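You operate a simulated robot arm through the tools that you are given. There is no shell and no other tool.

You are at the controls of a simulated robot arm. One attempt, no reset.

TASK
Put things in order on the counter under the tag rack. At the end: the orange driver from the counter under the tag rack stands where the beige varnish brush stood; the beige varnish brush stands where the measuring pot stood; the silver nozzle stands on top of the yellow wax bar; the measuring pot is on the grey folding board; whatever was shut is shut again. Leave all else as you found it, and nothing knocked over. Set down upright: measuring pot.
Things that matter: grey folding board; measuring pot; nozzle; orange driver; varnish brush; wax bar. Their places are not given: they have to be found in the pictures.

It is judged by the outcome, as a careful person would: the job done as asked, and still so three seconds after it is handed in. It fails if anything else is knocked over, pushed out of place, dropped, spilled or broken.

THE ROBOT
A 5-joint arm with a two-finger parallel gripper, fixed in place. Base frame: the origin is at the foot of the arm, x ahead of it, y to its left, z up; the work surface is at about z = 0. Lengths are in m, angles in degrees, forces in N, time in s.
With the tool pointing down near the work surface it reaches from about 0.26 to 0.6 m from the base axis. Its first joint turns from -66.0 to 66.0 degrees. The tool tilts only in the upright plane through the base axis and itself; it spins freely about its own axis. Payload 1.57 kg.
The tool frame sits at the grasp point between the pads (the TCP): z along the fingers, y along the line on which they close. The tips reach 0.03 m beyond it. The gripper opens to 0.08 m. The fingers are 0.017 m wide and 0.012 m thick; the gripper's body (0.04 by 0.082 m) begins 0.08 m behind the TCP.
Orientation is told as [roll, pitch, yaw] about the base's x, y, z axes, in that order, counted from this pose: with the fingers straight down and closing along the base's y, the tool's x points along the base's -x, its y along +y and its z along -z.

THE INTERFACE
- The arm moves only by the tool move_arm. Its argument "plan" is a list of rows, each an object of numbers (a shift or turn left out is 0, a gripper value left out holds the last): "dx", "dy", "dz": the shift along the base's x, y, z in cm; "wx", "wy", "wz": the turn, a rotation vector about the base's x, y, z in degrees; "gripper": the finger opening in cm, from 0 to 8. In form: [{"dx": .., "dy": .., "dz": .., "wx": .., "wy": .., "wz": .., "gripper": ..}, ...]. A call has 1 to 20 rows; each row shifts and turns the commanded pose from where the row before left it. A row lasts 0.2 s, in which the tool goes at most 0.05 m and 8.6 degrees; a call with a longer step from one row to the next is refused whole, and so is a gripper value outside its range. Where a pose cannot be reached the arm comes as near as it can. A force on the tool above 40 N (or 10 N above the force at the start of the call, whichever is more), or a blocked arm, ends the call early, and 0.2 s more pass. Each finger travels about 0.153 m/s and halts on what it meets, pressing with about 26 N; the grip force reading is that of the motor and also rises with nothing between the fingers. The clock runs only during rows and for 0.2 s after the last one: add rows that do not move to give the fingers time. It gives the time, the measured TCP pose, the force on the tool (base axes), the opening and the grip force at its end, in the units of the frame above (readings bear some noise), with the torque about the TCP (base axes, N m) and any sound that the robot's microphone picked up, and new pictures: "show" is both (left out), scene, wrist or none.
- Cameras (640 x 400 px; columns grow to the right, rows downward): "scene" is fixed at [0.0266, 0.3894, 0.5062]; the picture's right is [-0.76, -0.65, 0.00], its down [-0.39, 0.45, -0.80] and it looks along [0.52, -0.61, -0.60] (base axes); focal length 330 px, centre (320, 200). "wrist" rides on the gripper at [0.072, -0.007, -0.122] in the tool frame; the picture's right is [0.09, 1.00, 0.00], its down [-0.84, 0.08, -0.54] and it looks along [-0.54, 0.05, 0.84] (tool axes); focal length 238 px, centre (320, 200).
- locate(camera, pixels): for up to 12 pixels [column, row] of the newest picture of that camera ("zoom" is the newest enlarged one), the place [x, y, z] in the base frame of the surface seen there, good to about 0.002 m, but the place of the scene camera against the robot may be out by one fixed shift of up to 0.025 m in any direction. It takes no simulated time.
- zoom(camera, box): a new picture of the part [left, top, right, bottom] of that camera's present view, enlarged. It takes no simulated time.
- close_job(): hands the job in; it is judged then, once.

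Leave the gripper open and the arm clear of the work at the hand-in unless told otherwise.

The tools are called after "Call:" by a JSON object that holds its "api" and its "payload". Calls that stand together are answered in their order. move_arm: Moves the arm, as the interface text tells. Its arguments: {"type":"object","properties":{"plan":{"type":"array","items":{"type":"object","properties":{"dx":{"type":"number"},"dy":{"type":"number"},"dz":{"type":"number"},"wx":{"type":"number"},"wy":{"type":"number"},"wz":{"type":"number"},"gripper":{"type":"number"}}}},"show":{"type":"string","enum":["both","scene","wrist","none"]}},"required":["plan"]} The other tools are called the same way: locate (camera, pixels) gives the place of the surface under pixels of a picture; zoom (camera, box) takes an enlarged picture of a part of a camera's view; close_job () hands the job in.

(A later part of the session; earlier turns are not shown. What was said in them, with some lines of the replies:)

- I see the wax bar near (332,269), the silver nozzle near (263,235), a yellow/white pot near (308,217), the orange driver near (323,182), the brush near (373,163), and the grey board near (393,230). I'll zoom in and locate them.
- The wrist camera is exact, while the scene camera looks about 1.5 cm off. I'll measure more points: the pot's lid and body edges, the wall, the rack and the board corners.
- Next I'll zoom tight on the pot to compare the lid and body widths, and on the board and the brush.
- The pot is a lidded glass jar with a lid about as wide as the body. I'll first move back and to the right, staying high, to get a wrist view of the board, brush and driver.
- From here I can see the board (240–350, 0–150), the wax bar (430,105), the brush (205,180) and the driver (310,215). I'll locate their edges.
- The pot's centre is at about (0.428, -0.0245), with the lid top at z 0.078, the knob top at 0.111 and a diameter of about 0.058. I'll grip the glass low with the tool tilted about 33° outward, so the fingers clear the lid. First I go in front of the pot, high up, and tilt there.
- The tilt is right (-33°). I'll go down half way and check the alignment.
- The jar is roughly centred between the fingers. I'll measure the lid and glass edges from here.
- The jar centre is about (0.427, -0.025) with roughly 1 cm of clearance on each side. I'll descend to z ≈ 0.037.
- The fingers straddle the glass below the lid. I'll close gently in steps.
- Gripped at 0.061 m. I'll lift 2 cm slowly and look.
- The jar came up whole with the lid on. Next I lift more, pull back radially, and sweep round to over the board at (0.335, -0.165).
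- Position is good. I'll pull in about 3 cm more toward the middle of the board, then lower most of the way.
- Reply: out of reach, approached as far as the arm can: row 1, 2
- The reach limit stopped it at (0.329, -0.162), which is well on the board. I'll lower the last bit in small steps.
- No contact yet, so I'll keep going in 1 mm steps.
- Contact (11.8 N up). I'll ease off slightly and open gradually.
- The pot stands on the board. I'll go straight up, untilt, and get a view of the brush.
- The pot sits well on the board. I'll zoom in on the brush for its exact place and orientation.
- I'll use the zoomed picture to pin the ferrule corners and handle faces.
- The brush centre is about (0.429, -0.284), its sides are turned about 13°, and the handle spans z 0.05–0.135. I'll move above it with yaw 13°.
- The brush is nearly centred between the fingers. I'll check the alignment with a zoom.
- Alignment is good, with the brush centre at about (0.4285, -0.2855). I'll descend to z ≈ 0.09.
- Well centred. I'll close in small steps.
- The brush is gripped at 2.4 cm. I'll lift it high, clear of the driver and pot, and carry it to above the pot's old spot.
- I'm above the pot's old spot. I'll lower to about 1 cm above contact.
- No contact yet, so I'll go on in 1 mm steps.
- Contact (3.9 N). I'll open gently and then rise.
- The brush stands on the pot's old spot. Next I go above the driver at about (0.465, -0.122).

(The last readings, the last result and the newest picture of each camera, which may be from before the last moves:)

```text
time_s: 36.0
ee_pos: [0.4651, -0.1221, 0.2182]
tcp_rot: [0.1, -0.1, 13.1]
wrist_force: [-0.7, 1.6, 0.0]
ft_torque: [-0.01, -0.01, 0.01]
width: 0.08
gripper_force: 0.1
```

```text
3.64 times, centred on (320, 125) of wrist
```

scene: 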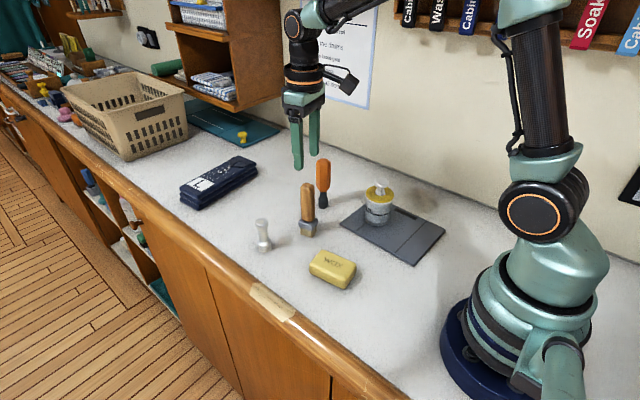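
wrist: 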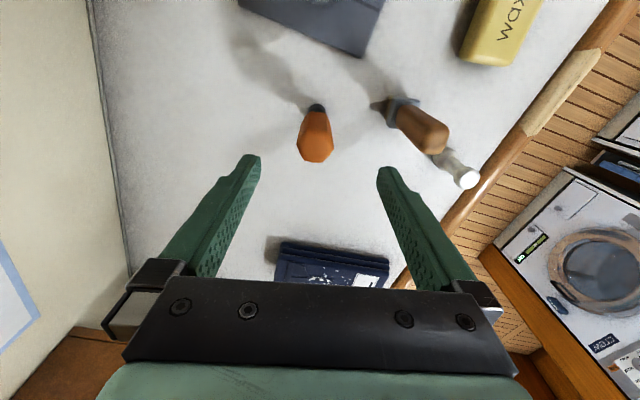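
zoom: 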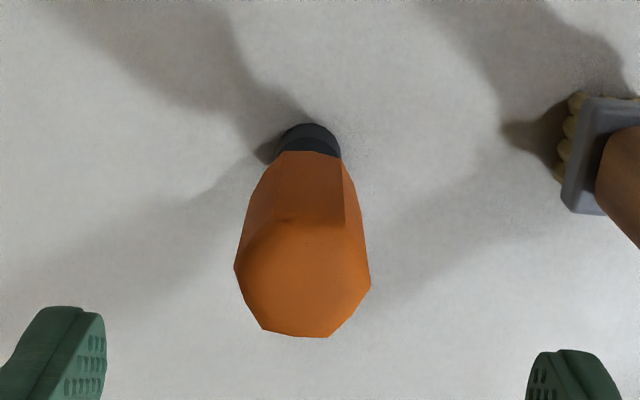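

I'll locate the points of the handle's top facets and the base.

Call:
{"api": "locate", "payload": {"camera": "zoom", "pixels": [[262, 328], [328, 335], [370, 285], [236, 268], [300, 300], [345, 222], [300, 225], [250, 240], [308, 130], [280, 152], [338, 152], [310, 160]]}}

```text
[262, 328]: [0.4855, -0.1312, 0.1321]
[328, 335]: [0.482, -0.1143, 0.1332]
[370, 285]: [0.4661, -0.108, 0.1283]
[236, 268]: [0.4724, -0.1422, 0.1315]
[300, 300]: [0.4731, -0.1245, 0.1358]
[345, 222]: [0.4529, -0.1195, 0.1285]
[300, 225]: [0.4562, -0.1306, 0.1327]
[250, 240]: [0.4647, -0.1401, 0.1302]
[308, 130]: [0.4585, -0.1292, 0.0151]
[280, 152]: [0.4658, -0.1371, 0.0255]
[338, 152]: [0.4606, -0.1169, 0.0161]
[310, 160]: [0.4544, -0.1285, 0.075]
```

The handle is a hexagon 3 cm across flats, centred at (0.469, -0.1255), and a flat normal lies at about 70.5°. I'll turn to yaw -19.5° and descend to z 0.10.

Call:
{"api": "move_arm", "payload": {"plan": [{"dx": 0.1, "dy": -0.1, "wz": -8.13}, {"dx": 0.1, "dy": -0.1, "wz": -8.13}, {"dx": 0.1, "dy": -0.1, "wz": -8.13}, {"dx": 0.1, "dy": -0.04, "wz": -8.13}, {}, {}], "show": "wrist"}}

Call:
{"api": "zoom", "payload": {"camera": "wrist", "box": [256, 70, 384, 180]}}

```text
time_s: 37.4
ee_pos: [0.4666, -0.1247, 0.2181]
tcp_rot: [0.0, -0.1, -19.5]
wrist_force: [0.4, 0.4, 0.2]
ft_torque: [0.03, -0.01, 0.01]
width: 0.08
gripper_force: 0.1
```

wrist: 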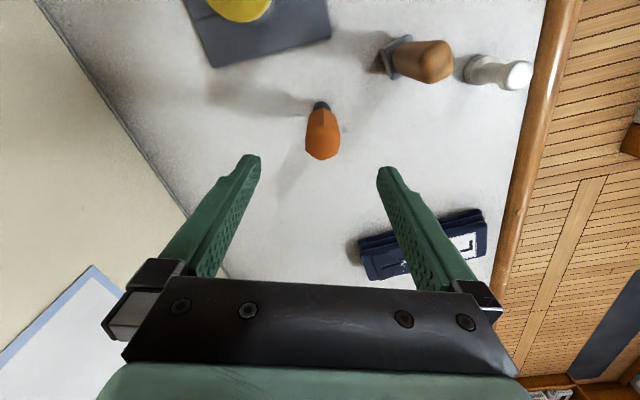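

```text
3.64 times, centred on (320, 125) of wrist
```

zoom: 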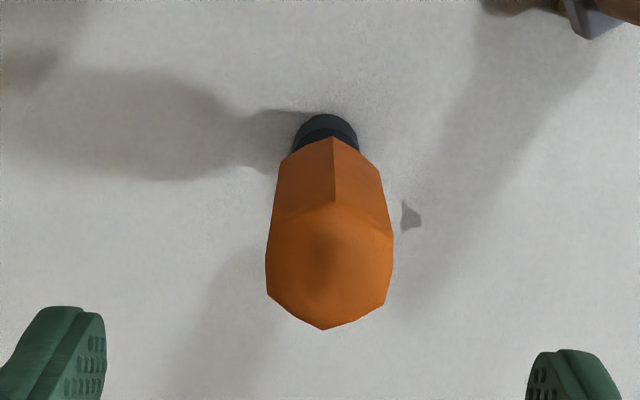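

The flats now face the fingers. Descending.

Call:
{"api": "move_arm", "payload": {"plan": [{"dx": 0.15, "dy": -0.05, "dz": -3}, {"dz": -3}, {"dz": -3}, {"dz": -2.8}, {}]}}

```text
time_s: 38.6
ee_pos: [0.4688, -0.128, 0.1016]
tcp_rot: [0.0, -0.2, -19.5]
wrist_force: [1.4, 0.0, 0.4]
ft_torque: [-0.02, -0.03, -0.01]
width: 0.0805
gripper_force: 0.2
```

scene: 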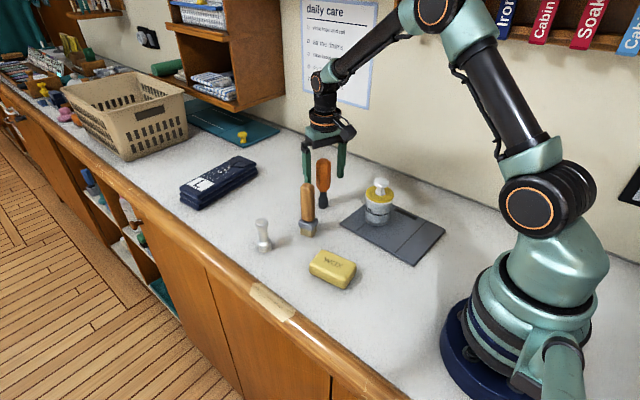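
wrist: 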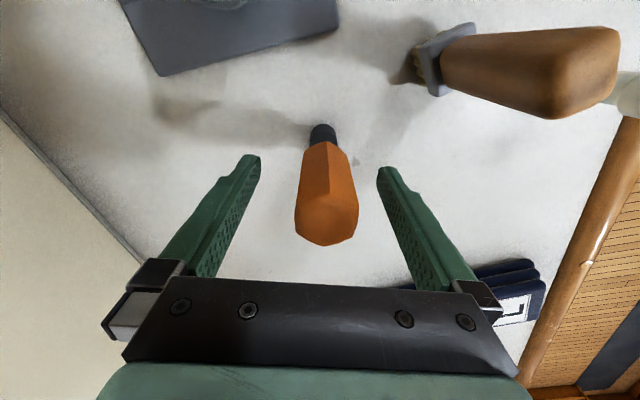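

The driver sits 2 mm to +y. I'll adjust and close gently.

Call:
{"api": "move_arm", "payload": {"plan": [{"dy": 0.22}, {"gripper": 6}, {"gripper": 5}, {"gripper": 4.2}, {"gripper": 3.7}, {"gripper": 3.4}, {"gripper": 3.2}, {"gripper": 3.0}, {"gripper": 2.7}, {"gripper": 2.2}, {}], "show": "wrist"}}

```text
time_s: 41.0
ee_pos: [0.4688, -0.1254, 0.1014]
tcp_rot: [0.0, -0.1, -19.5]
wrist_force: [0.1, 0.9, -0.2]
ft_torque: [0.0, 0.03, 0.0]
width: 0.0331
gripper_force: 25.3
```

wrist: 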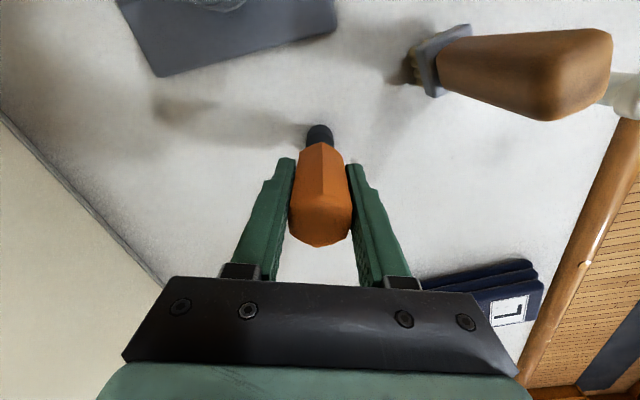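

Gripped. I'll lift 5 cm and carry it to the brush's old spot (0.4285, -0.2855).

Call:
{"api": "move_arm", "payload": {"plan": [{"dz": 1}, {"dz": 2}, {"dz": 2}, {"dx": -0.6, "dy": -2.5}, {"dx": -0.9, "dy": -3.5}, {"dx": -0.9, "dy": -3.5}, {"dx": -0.9, "dy": -3.5}, {"dx": -0.75, "dy": -3.0}, {}, {}]}}

```text
time_s: 43.2
ee_pos: [0.426, -0.2856, 0.1503]
tcp_rot: [0.1, -0.1, -19.6]
wrist_force: [-0.2, 0.6, -1.6]
ft_torque: [0.04, 0.01, 0.01]
width: 0.0328
gripper_force: 26.4
```

scene: 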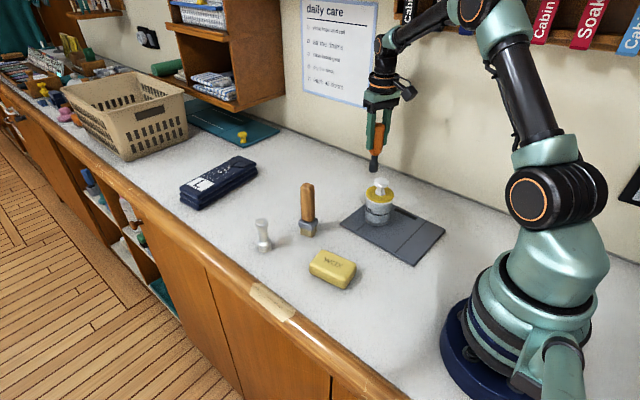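
wrist: 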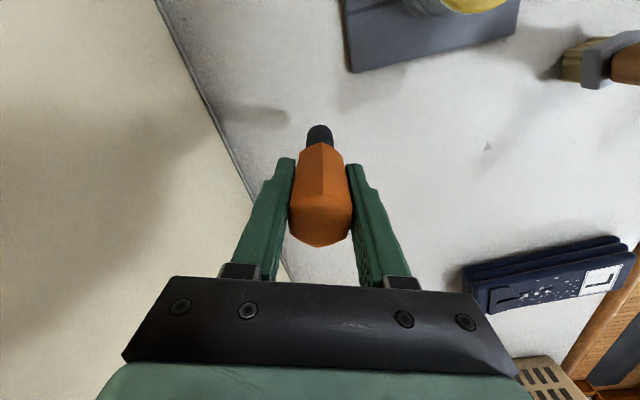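

Call:
{"api": "move_arm", "payload": {"plan": [{"dx": 0.2, "dz": -1.5}, {"dz": -1.5}, {"dz": -1}, {"dz": -0.5}, {}], "show": "none"}}

Call:
{"api": "move_arm", "payload": {"plan": [{"dz": -0.15}, {}], "show": "none"}}

Call:
{"api": "move_arm", "payload": {"plan": [{"dz": -0.1}, {}], "show": "none"}}

```text
time_s: 44.4
ee_pos: [0.4302, -0.2861, 0.1058]
tcp_rot: [0.0, -0.1, -19.5]
wrist_force: [0.7, -0.1, -1.0]
ft_torque: [-0.01, -0.01, -0.01]
width: 0.0326
gripper_force: 26.1
```

```text
time_s: 45.0
ee_pos: [0.4305, -0.2853, 0.1045]
tcp_rot: [0.0, -0.1, -19.5]
wrist_force: [-0.4, 0.7, 0.3]
ft_torque: [-0.02, 0.0, 0.0]
width: 0.0329
gripper_force: 26.2
```

```text
time_s: 45.6
ee_pos: [0.4304, -0.2848, 0.103]
tcp_rot: [0.0, -0.2, -19.5]
wrist_force: [-0.7, 0.2, -0.1]
ft_torque: [0.01, -0.01, 0.02]
width: 0.0326
gripper_force: 25.4
```

No contact yet; I'll go down a bit further.

Call:
{"api": "move_arm", "payload": {"plan": [{"dz": -0.1}, {}], "show": "none"}}

Call:
{"api": "move_arm", "payload": {"plan": [{"dz": -0.08}, {}], "show": "wrist"}}

```text
time_s: 46.2
ee_pos: [0.4302, -0.2857, 0.1027]
tcp_rot: [0.0, -0.2, -19.6]
wrist_force: [-0.3, -0.4, -0.7]
ft_torque: [0.0, 0.01, 0.01]
width: 0.0327
gripper_force: 26.4
```

```text
time_s: 46.8
ee_pos: [0.4291, -0.285, 0.1013]
tcp_rot: [0.0, -0.1, -19.5]
wrist_force: [0.7, -0.5, -0.5]
ft_torque: [-0.02, -0.02, -0.01]
width: 0.0329
gripper_force: 25.1
```

wrist: 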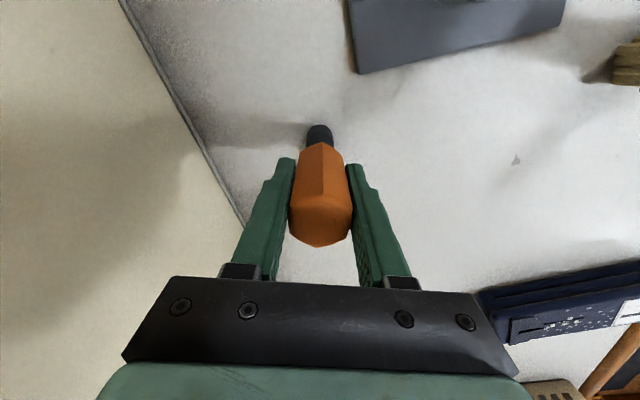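

Call:
{"api": "move_arm", "payload": {"plan": [{"dz": -0.08}, {}], "show": "none"}}

Call:
{"api": "move_arm", "payload": {"plan": [{"dz": -0.08}, {}], "show": "none"}}

```text
time_s: 47.4
ee_pos: [0.4292, -0.2852, 0.1019]
tcp_rot: [0.1, -0.3, -19.5]
wrist_force: [-0.1, 0.1, 6.3]
ft_torque: [0.05, 0.06, 0.0]
width: 0.0328
gripper_force: 25.8
```

```text
time_s: 48.0
ee_pos: [0.4307, -0.2855, 0.1009]
tcp_rot: [0.0, -0.2, -19.5]
wrist_force: [-4.1, 3.6, 22.4]
ft_torque: [0.24, 0.34, 0.08]
width: 0.0328
gripper_force: 25.6
```

Contact. I'll ease up 1 mm, then open gently.

Call:
{"api": "move_arm", "payload": {"plan": [{"dz": 0.08}, {}, {"gripper": 3.35}, {"gripper": 3.6}, {"gripper": 4}, {"gripper": 4.6}, {"gripper": 5.5}, {}], "show": "both"}}

```text
time_s: 49.8
ee_pos: [0.4294, -0.2855, 0.1013]
tcp_rot: [0.1, -0.1, -19.5]
wrist_force: [0.9, 0.7, 0.6]
ft_torque: [0.02, 0.0, -0.01]
width: 0.0551
gripper_force: 0.0
```

scene: 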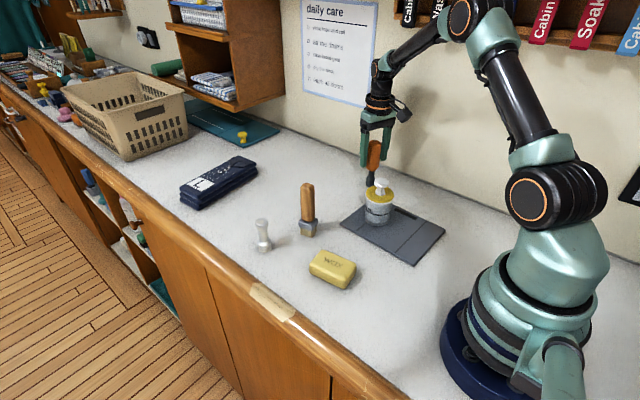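
wrist: 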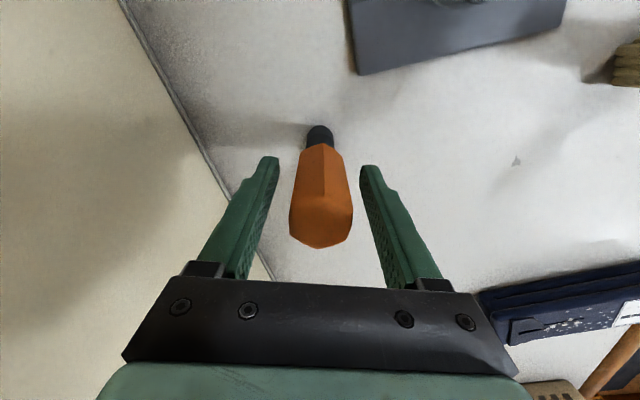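

The driver stands. I'll go up and over to view the nozzle and wax bar.

Call:
{"api": "move_arm", "payload": {"plan": [{"dz": 2.5}, {"dz": 3.5}, {"dz": 3.5}, {"dz": 3.5}, {"dx": -0.4, "dy": 4.2, "wz": 4.5}, {"dx": -0.4, "dy": 4.2, "wz": 5}, {"dx": -0.4, "dy": 4.2, "wz": 5}, {"dx": -0.4, "dy": 4.2, "wz": 5}, {"dx": -0.4, "dy": 4.2}, {"dx": -0.4, "dy": 4.2}, {"dx": -0.4, "dy": 4.2}, {"dx": -0.2, "dy": 4.1}, {}, {}]}}

```text
time_s: 52.8
ee_pos: [0.4002, 0.0521, 0.2307]
tcp_rot: [0.0, -0.1, 0.1]
wrist_force: [0.5, -0.2, -0.7]
ft_torque: [0.0, -0.03, -0.04]
width: 0.0552
gripper_force: 0.1
```

scene: 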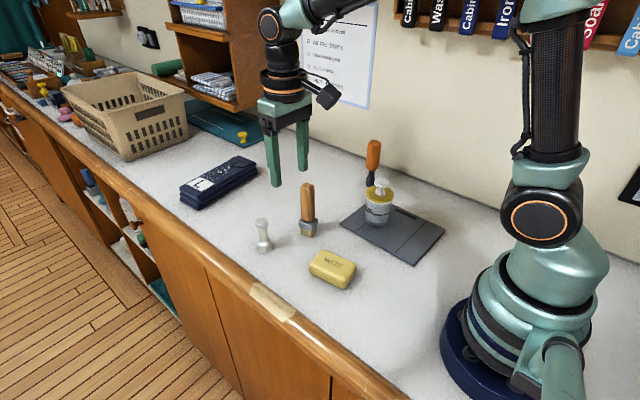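
wrist: 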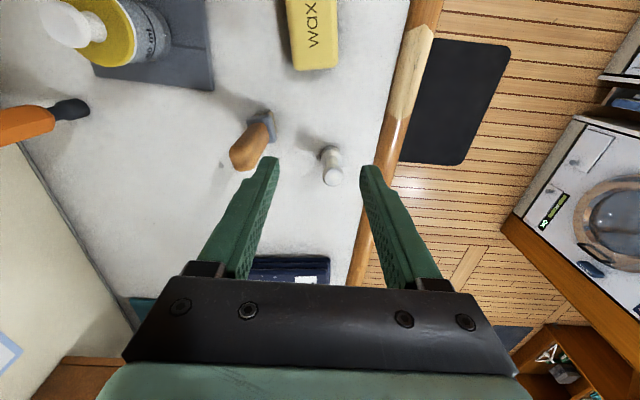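

All good. Now I'll measure the nozzle at (330,165) and the wax bar at (312,30).

Call:
{"api": "zoom", "payload": {"camera": "wrist", "box": [290, 130, 370, 200]}}

Call:
{"api": "locate", "payload": {"camera": "zoom", "pixels": [[340, 310], [335, 370], [290, 340], [375, 330], [325, 240], [310, 150], [265, 170], [355, 160], [300, 200], [345, 300]]}}

Call:
{"api": "locate", "payload": {"camera": "wrist", "pixels": [[288, 5], [294, 30], [298, 63], [338, 60], [336, 10], [320, 5], [315, 30], [315, 55], [334, 35], [300, 58], [297, 67], [337, 68]]}}

```text
5.71 times, centred on (330, 165) of wrist
```

zoom: 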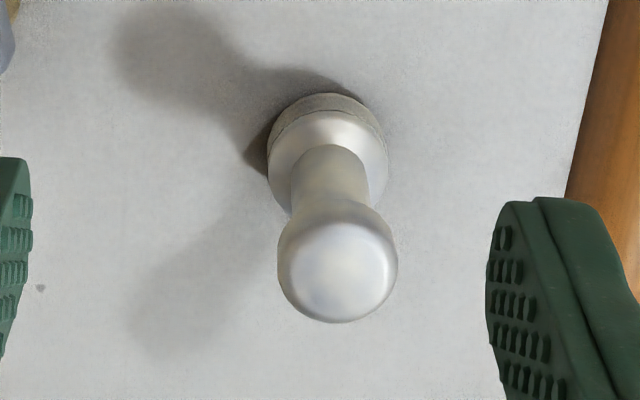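

```text
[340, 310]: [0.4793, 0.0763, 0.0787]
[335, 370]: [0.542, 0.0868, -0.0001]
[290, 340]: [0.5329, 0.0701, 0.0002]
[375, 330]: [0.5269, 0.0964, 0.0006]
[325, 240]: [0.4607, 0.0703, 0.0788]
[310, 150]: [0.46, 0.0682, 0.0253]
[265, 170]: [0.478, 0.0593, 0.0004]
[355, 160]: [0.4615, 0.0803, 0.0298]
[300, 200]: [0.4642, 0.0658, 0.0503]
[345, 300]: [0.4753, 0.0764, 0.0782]
```

```text
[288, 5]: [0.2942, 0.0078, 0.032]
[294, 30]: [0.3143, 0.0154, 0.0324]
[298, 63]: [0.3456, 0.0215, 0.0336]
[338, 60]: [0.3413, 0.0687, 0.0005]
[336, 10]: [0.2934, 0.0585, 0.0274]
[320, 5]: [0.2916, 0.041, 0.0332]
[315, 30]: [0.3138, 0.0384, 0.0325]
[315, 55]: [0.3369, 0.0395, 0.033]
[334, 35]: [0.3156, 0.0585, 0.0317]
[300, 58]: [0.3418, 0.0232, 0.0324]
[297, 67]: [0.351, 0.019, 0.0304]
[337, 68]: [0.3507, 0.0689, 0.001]
```

The nozzle top is at z ≈ 0.0785. I'll refine its centre, then step back in x for a full view of the wax bar.

Call:
{"api": "locate", "payload": {"camera": "zoom", "pixels": [[338, 268], [283, 268], [393, 268], [338, 225], [338, 316], [320, 105], [275, 165], [383, 165]]}}

Call:
{"api": "move_arm", "payload": {"plan": [{"dx": -4}, {"dx": -4}, {}, {}], "show": "wrist"}}

Call:
{"api": "zoom", "payload": {"camera": "wrist", "box": [250, 30, 390, 130]}}

```text
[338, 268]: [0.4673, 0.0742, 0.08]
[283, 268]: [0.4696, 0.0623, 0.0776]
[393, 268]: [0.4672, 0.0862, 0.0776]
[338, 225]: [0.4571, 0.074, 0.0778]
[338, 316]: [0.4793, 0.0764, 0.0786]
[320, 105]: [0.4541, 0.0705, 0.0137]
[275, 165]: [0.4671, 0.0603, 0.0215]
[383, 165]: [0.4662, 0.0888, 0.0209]
```

```text
time_s: 53.8
ee_pos: [0.3193, 0.0512, 0.2303]
tcp_rot: [-0.1, -0.2, 0.1]
wrist_force: [-0.2, -0.4, 0.1]
ft_torque: [-0.02, -0.02, 0.01]
width: 0.0552
gripper_force: 0.0
```

wrist: 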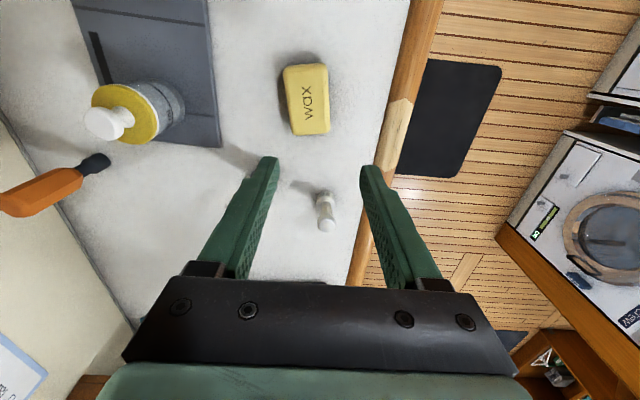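

```text
4.00 times, centred on (320, 80) of wrist
```

zoom: 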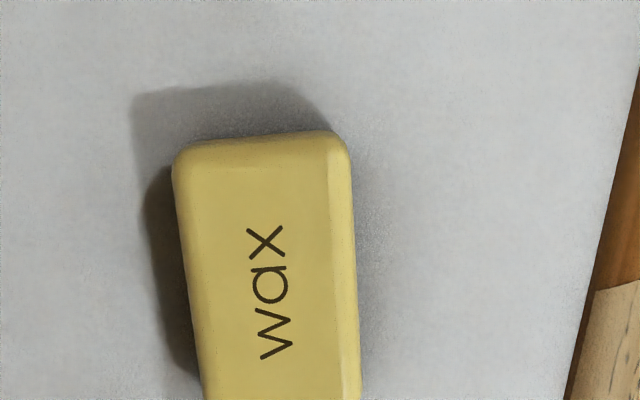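

The nozzle centre is (0.468, 0.0745), with a cap 2.4 cm wide. Next I'll measure the wax bar's top edges.

Call:
{"api": "locate", "payload": {"camera": "wrist", "pixels": [[285, 70], [326, 68], [289, 69], [331, 98], [289, 100], [294, 133], [330, 131], [308, 65], [312, 133], [328, 100], [308, 98], [311, 120]]}}

```text
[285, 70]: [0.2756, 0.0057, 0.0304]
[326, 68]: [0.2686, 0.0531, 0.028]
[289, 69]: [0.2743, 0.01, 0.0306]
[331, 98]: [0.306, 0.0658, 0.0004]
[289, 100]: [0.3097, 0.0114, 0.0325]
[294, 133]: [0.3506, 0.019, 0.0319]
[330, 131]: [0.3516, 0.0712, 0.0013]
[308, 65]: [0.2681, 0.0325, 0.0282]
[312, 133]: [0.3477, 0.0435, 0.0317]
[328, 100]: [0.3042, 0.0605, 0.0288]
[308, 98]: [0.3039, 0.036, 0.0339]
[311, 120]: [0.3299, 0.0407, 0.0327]
```

The wax bar's centre is at about (0.309, 0.036), with its top at z 0.0335. I'll go above the nozzle.

Call:
{"api": "move_arm", "payload": {"plan": [{"dx": 3.7, "dy": 0.58, "dz": -1}, {"dx": 3.7, "dy": 0.58, "dz": -1}, {"dx": 3.7, "dy": 0.58, "dz": -1}, {"dx": 3.75, "dy": 0.58, "dz": -1}, {}, {"dz": -3}, {"dz": -3}, {}], "show": "wrist"}}

Call:
{"api": "zoom", "payload": {"camera": "wrist", "box": [240, 130, 400, 270]}}

```text
time_s: 55.6
ee_pos: [0.4679, 0.0727, 0.1286]
tcp_rot: [0.0, 0.0, 0.0]
wrist_force: [-1.0, 0.3, 0.6]
ft_torque: [0.04, -0.03, -0.01]
width: 0.0552
gripper_force: 0.1
```

wrist: 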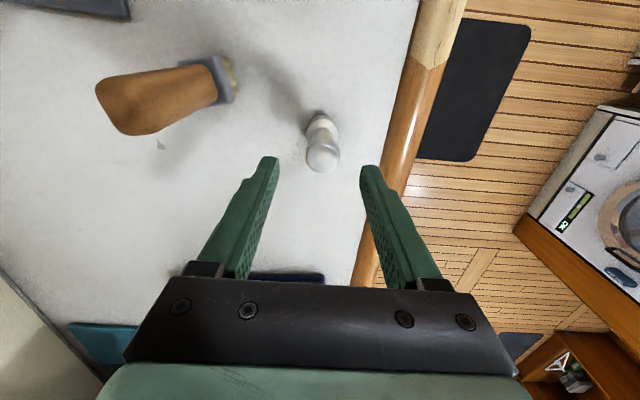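

```text
2.86 times, centred on (320, 200) of wrist
```

zoom: 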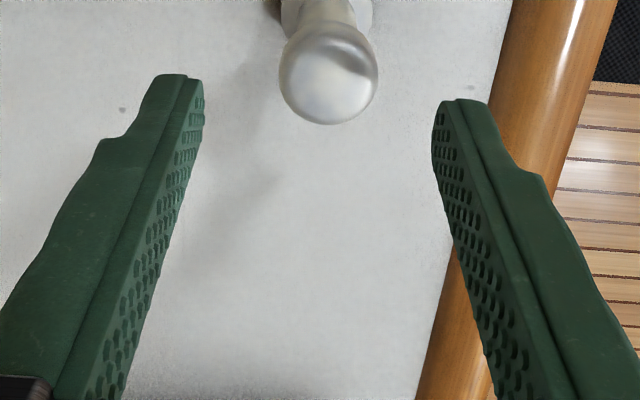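

Aligned within 2 mm. I'll nudge +y and descend to z ≈ 0.066.

Call:
{"api": "move_arm", "payload": {"plan": [{"dy": 0.15, "dz": -2}, {"dz": -2}, {"dz": -2.2}, {}], "show": "wrist"}}

Call:
{"api": "zoom", "payload": {"camera": "wrist", "box": [240, 100, 400, 280]}}

```text
time_s: 56.6
ee_pos: [0.4679, 0.0752, 0.0683]
tcp_rot: [0.0, -0.1, 0.0]
wrist_force: [0.4, 0.2, 0.3]
ft_torque: [-0.01, 0.0, 0.0]
width: 0.0552
gripper_force: 0.1
```

wrist: 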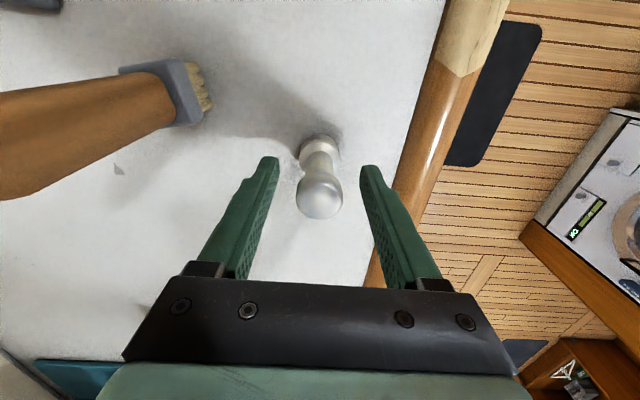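

```text
2.22 times, centred on (320, 190) of wrist
```

zoom: 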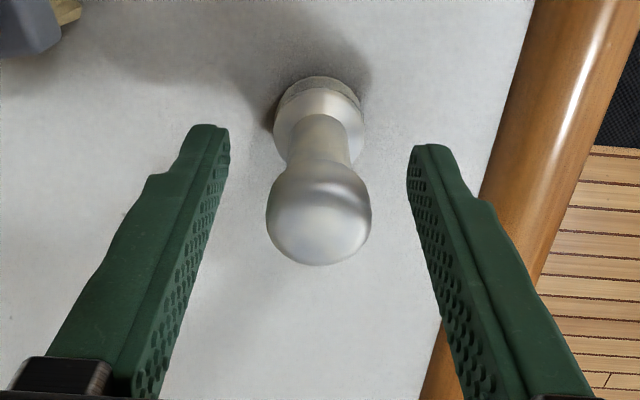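

Centred. I'll close gently.

Call:
{"api": "move_arm", "payload": {"plan": [{"dz": -0.1, "gripper": 4.2}, {"gripper": 3.4}, {"gripper": 2.9}, {"gripper": 2.6}, {"gripper": 2.4}, {"gripper": 2.2}, {"gripper": 1.8}, {"gripper": 1.2}, {}], "show": "wrist"}}

```text
time_s: 58.6
ee_pos: [0.4678, 0.0755, 0.0671]
tcp_rot: [0.0, 0.0, 0.1]
wrist_force: [0.7, 0.4, -0.1]
ft_torque: [-0.04, 0.03, -0.01]
width: 0.0267
gripper_force: 26.5
```

wrist: 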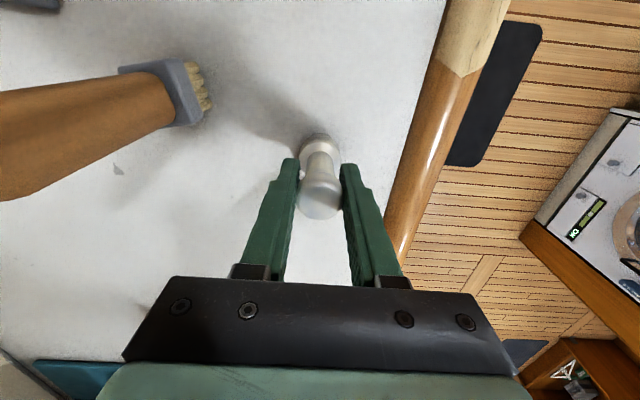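

Gripped at 2.7 cm. I'll lift and carry it over the wax bar.

Call:
{"api": "move_arm", "payload": {"plan": [{"dz": 1}, {"dz": 3}, {"dz": 3}, {"dz": 2}, {"dx": -2.2, "dy": -0.5}, {"dx": -3.3, "dy": -0.8}, {"dx": -3.3, "dy": -0.85}, {"dx": -3.3, "dy": -0.85}, {"dx": -2.3, "dy": -0.6}, {"dx": -1.5, "dy": -0.35}, {}, {}]}}

```text
time_s: 61.2
ee_pos: [0.3088, 0.0362, 0.157]
tcp_rot: [-0.1, -0.1, 0.1]
wrist_force: [0.0, -0.5, 0.0]
ft_torque: [0.0, -0.01, 0.01]
width: 0.0267
gripper_force: 26.3
```

scene: 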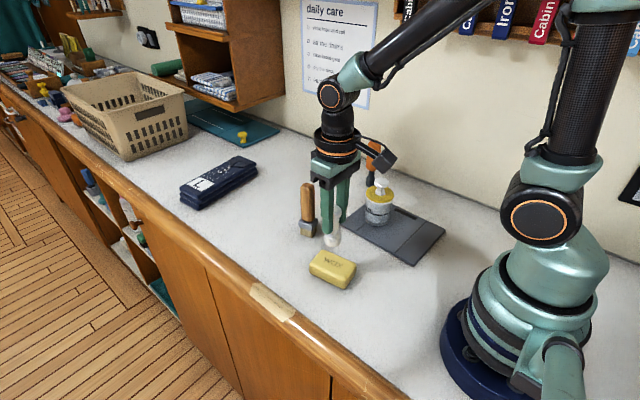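
wrist: 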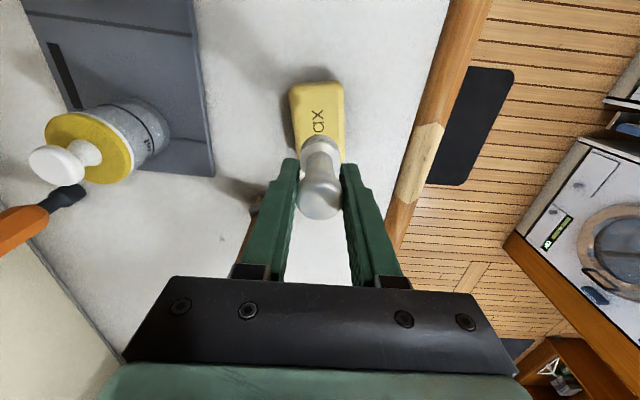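

I'm over the wax bar. I'll lower to just above its top.

Call:
{"api": "move_arm", "payload": {"plan": [{"dz": -2}, {"dz": -2}, {"dz": -1}, {}]}}

Call:
{"api": "zoom", "payload": {"camera": "scene", "box": [270, 190, 398, 300]}}

Call:
{"api": "zoom", "payload": {"camera": "wrist", "box": [260, 80, 380, 230]}}

```text
time_s: 62.2
ee_pos: [0.3093, 0.0367, 0.1061]
tcp_rot: [0.0, -0.1, 0.0]
wrist_force: [-0.1, 0.1, -0.6]
ft_torque: [-0.02, 0.01, -0.01]
width: 0.0266
gripper_force: 25.7
```

scene: 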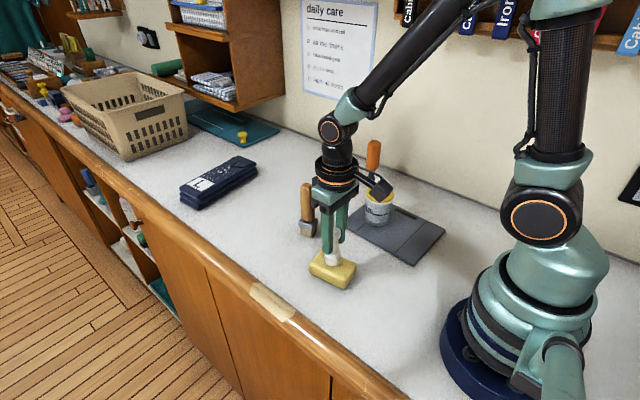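
wrist: 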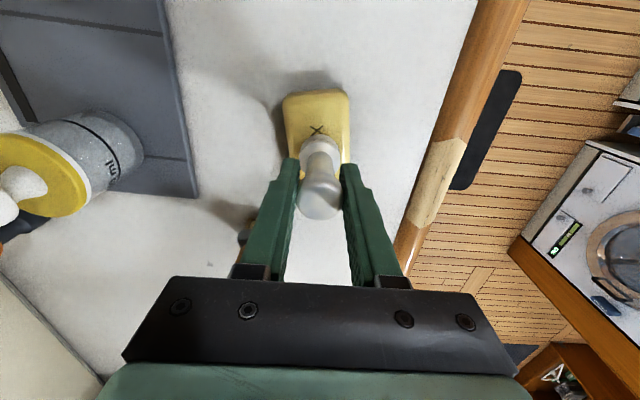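

```text
3.64 times, centred on (334, 245) of scene
```

zoom: 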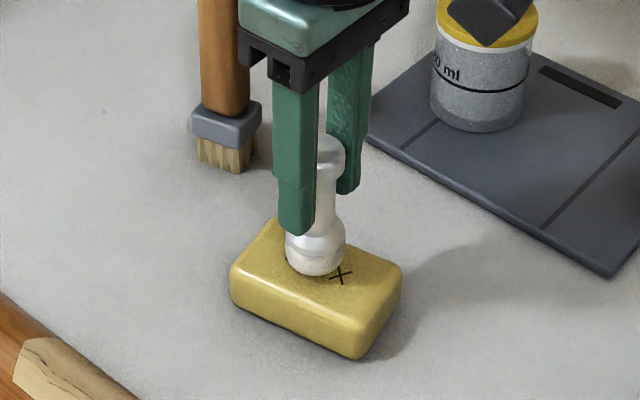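

```text
2.67 times, centred on (320, 155) of wrist
```

zoom: 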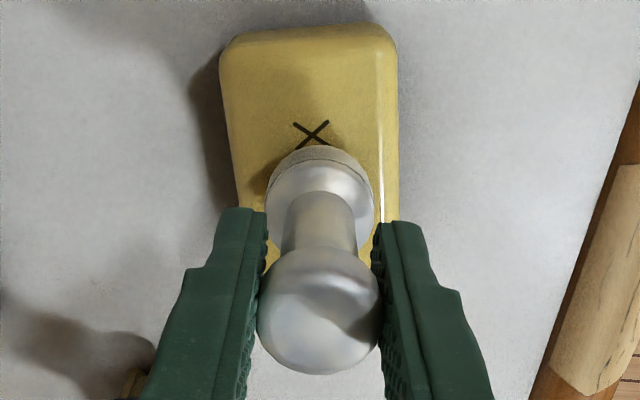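

The nozzle is upright and central over the bar. I'll lower it by millimetres.

Call:
{"api": "move_arm", "payload": {"plan": [{"dz": -0.2}, {"dz": -0.15}, {}], "show": "none"}}

Call:
{"api": "move_arm", "payload": {"plan": [{"dz": -0.1}, {}], "show": "none"}}

Call:
{"api": "move_arm", "payload": {"plan": [{"dz": -0.08}, {}], "show": "none"}}

```text
time_s: 63.0
ee_pos: [0.3077, 0.0351, 0.1041]
tcp_rot: [-0.1, 0.0, 0.0]
wrist_force: [0.0, -0.8, 0.0]
ft_torque: [-0.01, 0.02, -0.01]
width: 0.0267
gripper_force: 26.3
```

```text
time_s: 63.6
ee_pos: [0.3112, 0.0351, 0.1027]
tcp_rot: [0.0, 0.0, -0.1]
wrist_force: [1.0, 0.6, -0.3]
ft_torque: [0.01, 0.01, 0.01]
width: 0.0268
gripper_force: 26.4
```

```text
time_s: 64.2
ee_pos: [0.309, 0.0356, 0.1026]
tcp_rot: [0.1, -0.1, 0.0]
wrist_force: [-1.0, 0.0, -1.0]
ft_torque: [0.01, -0.04, 0.02]
width: 0.0265
gripper_force: 26.5
```

Call:
{"api": "move_arm", "payload": {"plan": [{"dz": -0.08}, {}], "show": "none"}}

Call:
{"api": "move_arm", "payload": {"plan": [{"dz": -0.08}, {}], "show": "none"}}

Call:
{"api": "move_arm", "payload": {"plan": [{"dz": -0.08}, {}], "show": "wrist"}}

```text
time_s: 64.8
ee_pos: [0.3095, 0.0359, 0.1022]
tcp_rot: [0.0, -0.1, 0.0]
wrist_force: [0.3, 0.8, -0.7]
ft_torque: [-0.02, -0.01, 0.0]
width: 0.027
gripper_force: 25.8
```

```text
time_s: 65.4
ee_pos: [0.3092, 0.0351, 0.0992]
tcp_rot: [0.0, -0.1, 0.0]
wrist_force: [0.0, -0.1, -0.5]
ft_torque: [0.03, 0.01, 0.02]
width: 0.0266
gripper_force: 26.1
```

```text
time_s: 66.0
ee_pos: [0.31, 0.0343, 0.0995]
tcp_rot: [0.1, 0.0, 0.1]
wrist_force: [-0.5, 0.6, -0.2]
ft_torque: [0.01, 0.0, 0.01]
width: 0.0267
gripper_force: 26.0
```

wrist: 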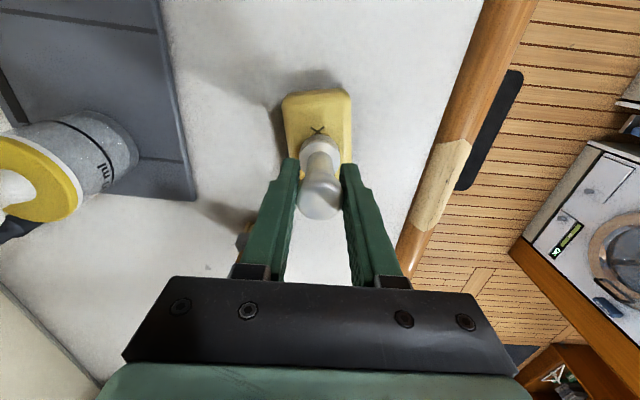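

Still no contact, so two more small steps.

Call:
{"api": "move_arm", "payload": {"plan": [{"dz": -0.08}, {}], "show": "none"}}

Call:
{"api": "move_arm", "payload": {"plan": [{"dz": -0.06}, {}], "show": "none"}}

```text
time_s: 66.6
ee_pos: [0.3093, 0.0367, 0.0985]
tcp_rot: [0.0, -0.1, 0.0]
wrist_force: [-2.8, -0.2, 11.8]
ft_torque: [-0.01, 0.21, -0.01]
width: 0.0267
gripper_force: 25.8
```

```text
time_s: 67.2
ee_pos: [0.3105, 0.0361, 0.0979]
tcp_rot: [0.1, -0.2, 0.0]
wrist_force: [-2.4, -1.2, 23.3]
ft_torque: [-0.02, 0.15, 0.01]
width: 0.0268
gripper_force: 26.1
```

Contact. I'll ease off 1 mm and open slowly.

Call:
{"api": "move_arm", "payload": {"plan": [{"dz": 0.08}, {}, {"gripper": 2.75}, {"gripper": 3.0}, {"gripper": 3.4}, {"gripper": 4}, {"gripper": 5}, {}]}}

Call:
{"api": "zoom", "payload": {"camera": "scene", "box": [270, 190, 398, 300]}}

```text
time_s: 69.0
ee_pos: [0.3099, 0.0353, 0.0998]
tcp_rot: [-0.1, -0.1, 0.0]
wrist_force: [-0.1, 0.7, 0.6]
ft_torque: [0.04, 0.0, 0.0]
width: 0.05
gripper_force: 0.1
```

scene: 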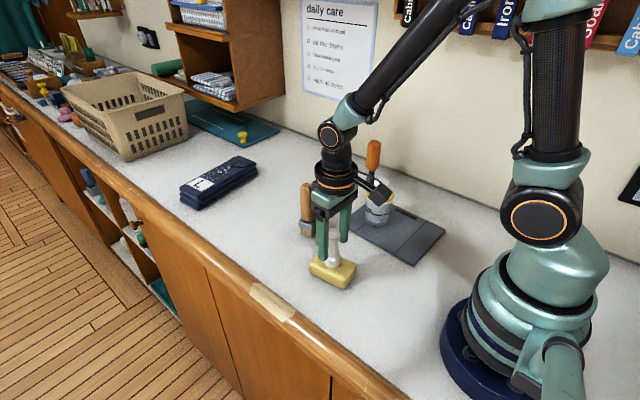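
wrist: 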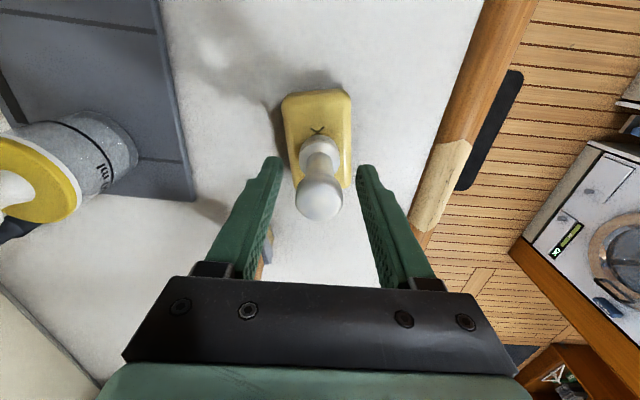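

```text
3.64 times, centred on (334, 245) of scene
```

zoom: 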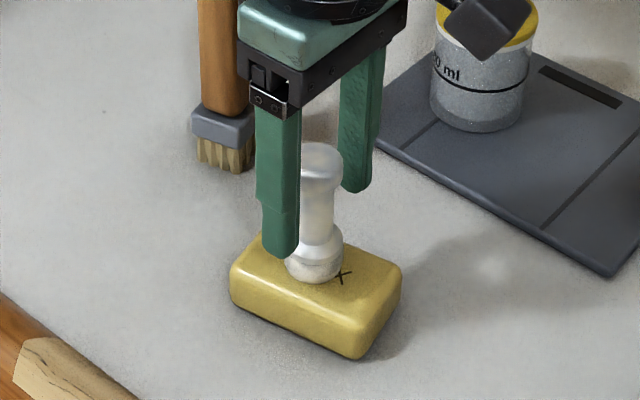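

The nozzle stands on the wax. I'll retreat straight up and check the whole scene.

Call:
{"api": "move_arm", "payload": {"plan": [{"dz": 2}, {"dz": 3.5}, {"dz": 4}, {"dz": 4}, {"dz": 3, "gripper": 8}, {}, {}]}}

Call:
{"api": "zoom", "payload": {"camera": "scene", "box": [230, 130, 460, 300]}}

```text
time_s: 70.6
ee_pos: [0.3086, 0.0359, 0.2629]
tcp_rot: [0.0, -0.1, 0.0]
wrist_force: [-0.3, 0.1, -0.2]
ft_torque: [0.02, 0.01, 0.02]
width: 0.0802
gripper_force: 0.1
```

scene: 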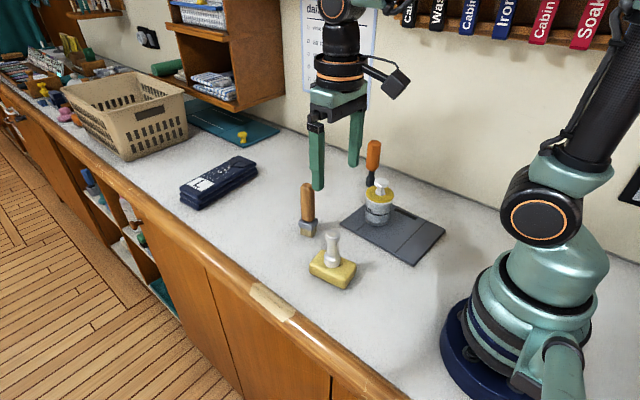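
wrist: 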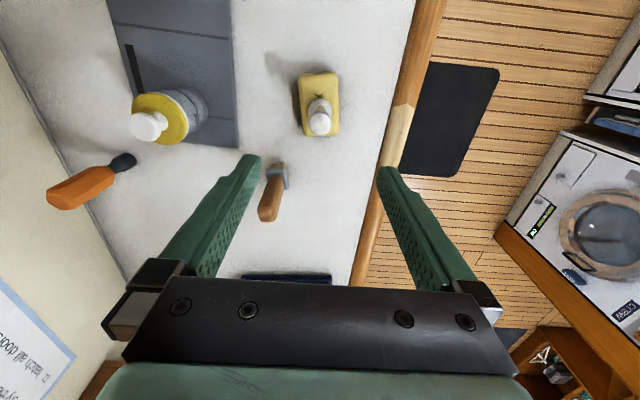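

```text
2.35 times, centred on (345, 215) of scene
```

zoom: 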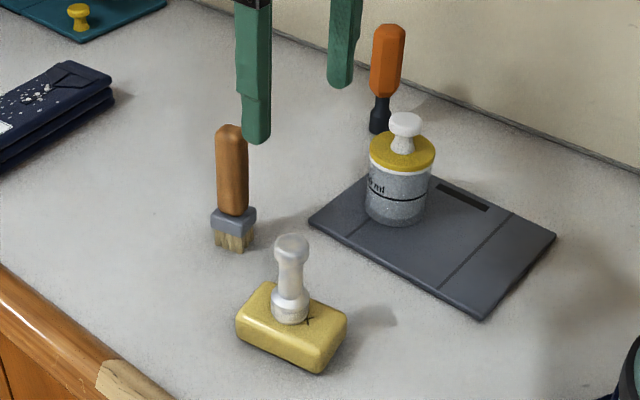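

The final layout, from the pictures:
- The driver stands at the brush's old spot.
- The brush stands at the pot's old spot.
- The pot is upright and lidded on the unmoved board.
- The nozzle stands on the wax bar.
- The gripper is open and clear.

I'll hand it in.

Call:
{"api": "close_job", "payload": {}}

```text
The job is handed in.
```

The job is handed in, and in the last pictures everything stood where you asked, with nothing knocked over.

- **Measuring pot:** upright on the grey folding board at about (0.33, -0.16). Its lid stayed on throughout, and nothing else was opened.
- **Varnish brush:** standing where the pot stood, at about (0.428, -0.025).
- **Orange driver:** standing where the brush stood, at about (0.429, -0.285), within about 1 mm of my measurement of the brush's old spot.
- **Silver nozzle:** standing on top of the wax bar, near its middle.

The arm's reach limit stopped me short of the board's middle. The pot sits nearer the far end, but its whole base is on the board.

I left the gripper open and the arm raised clear of the work.
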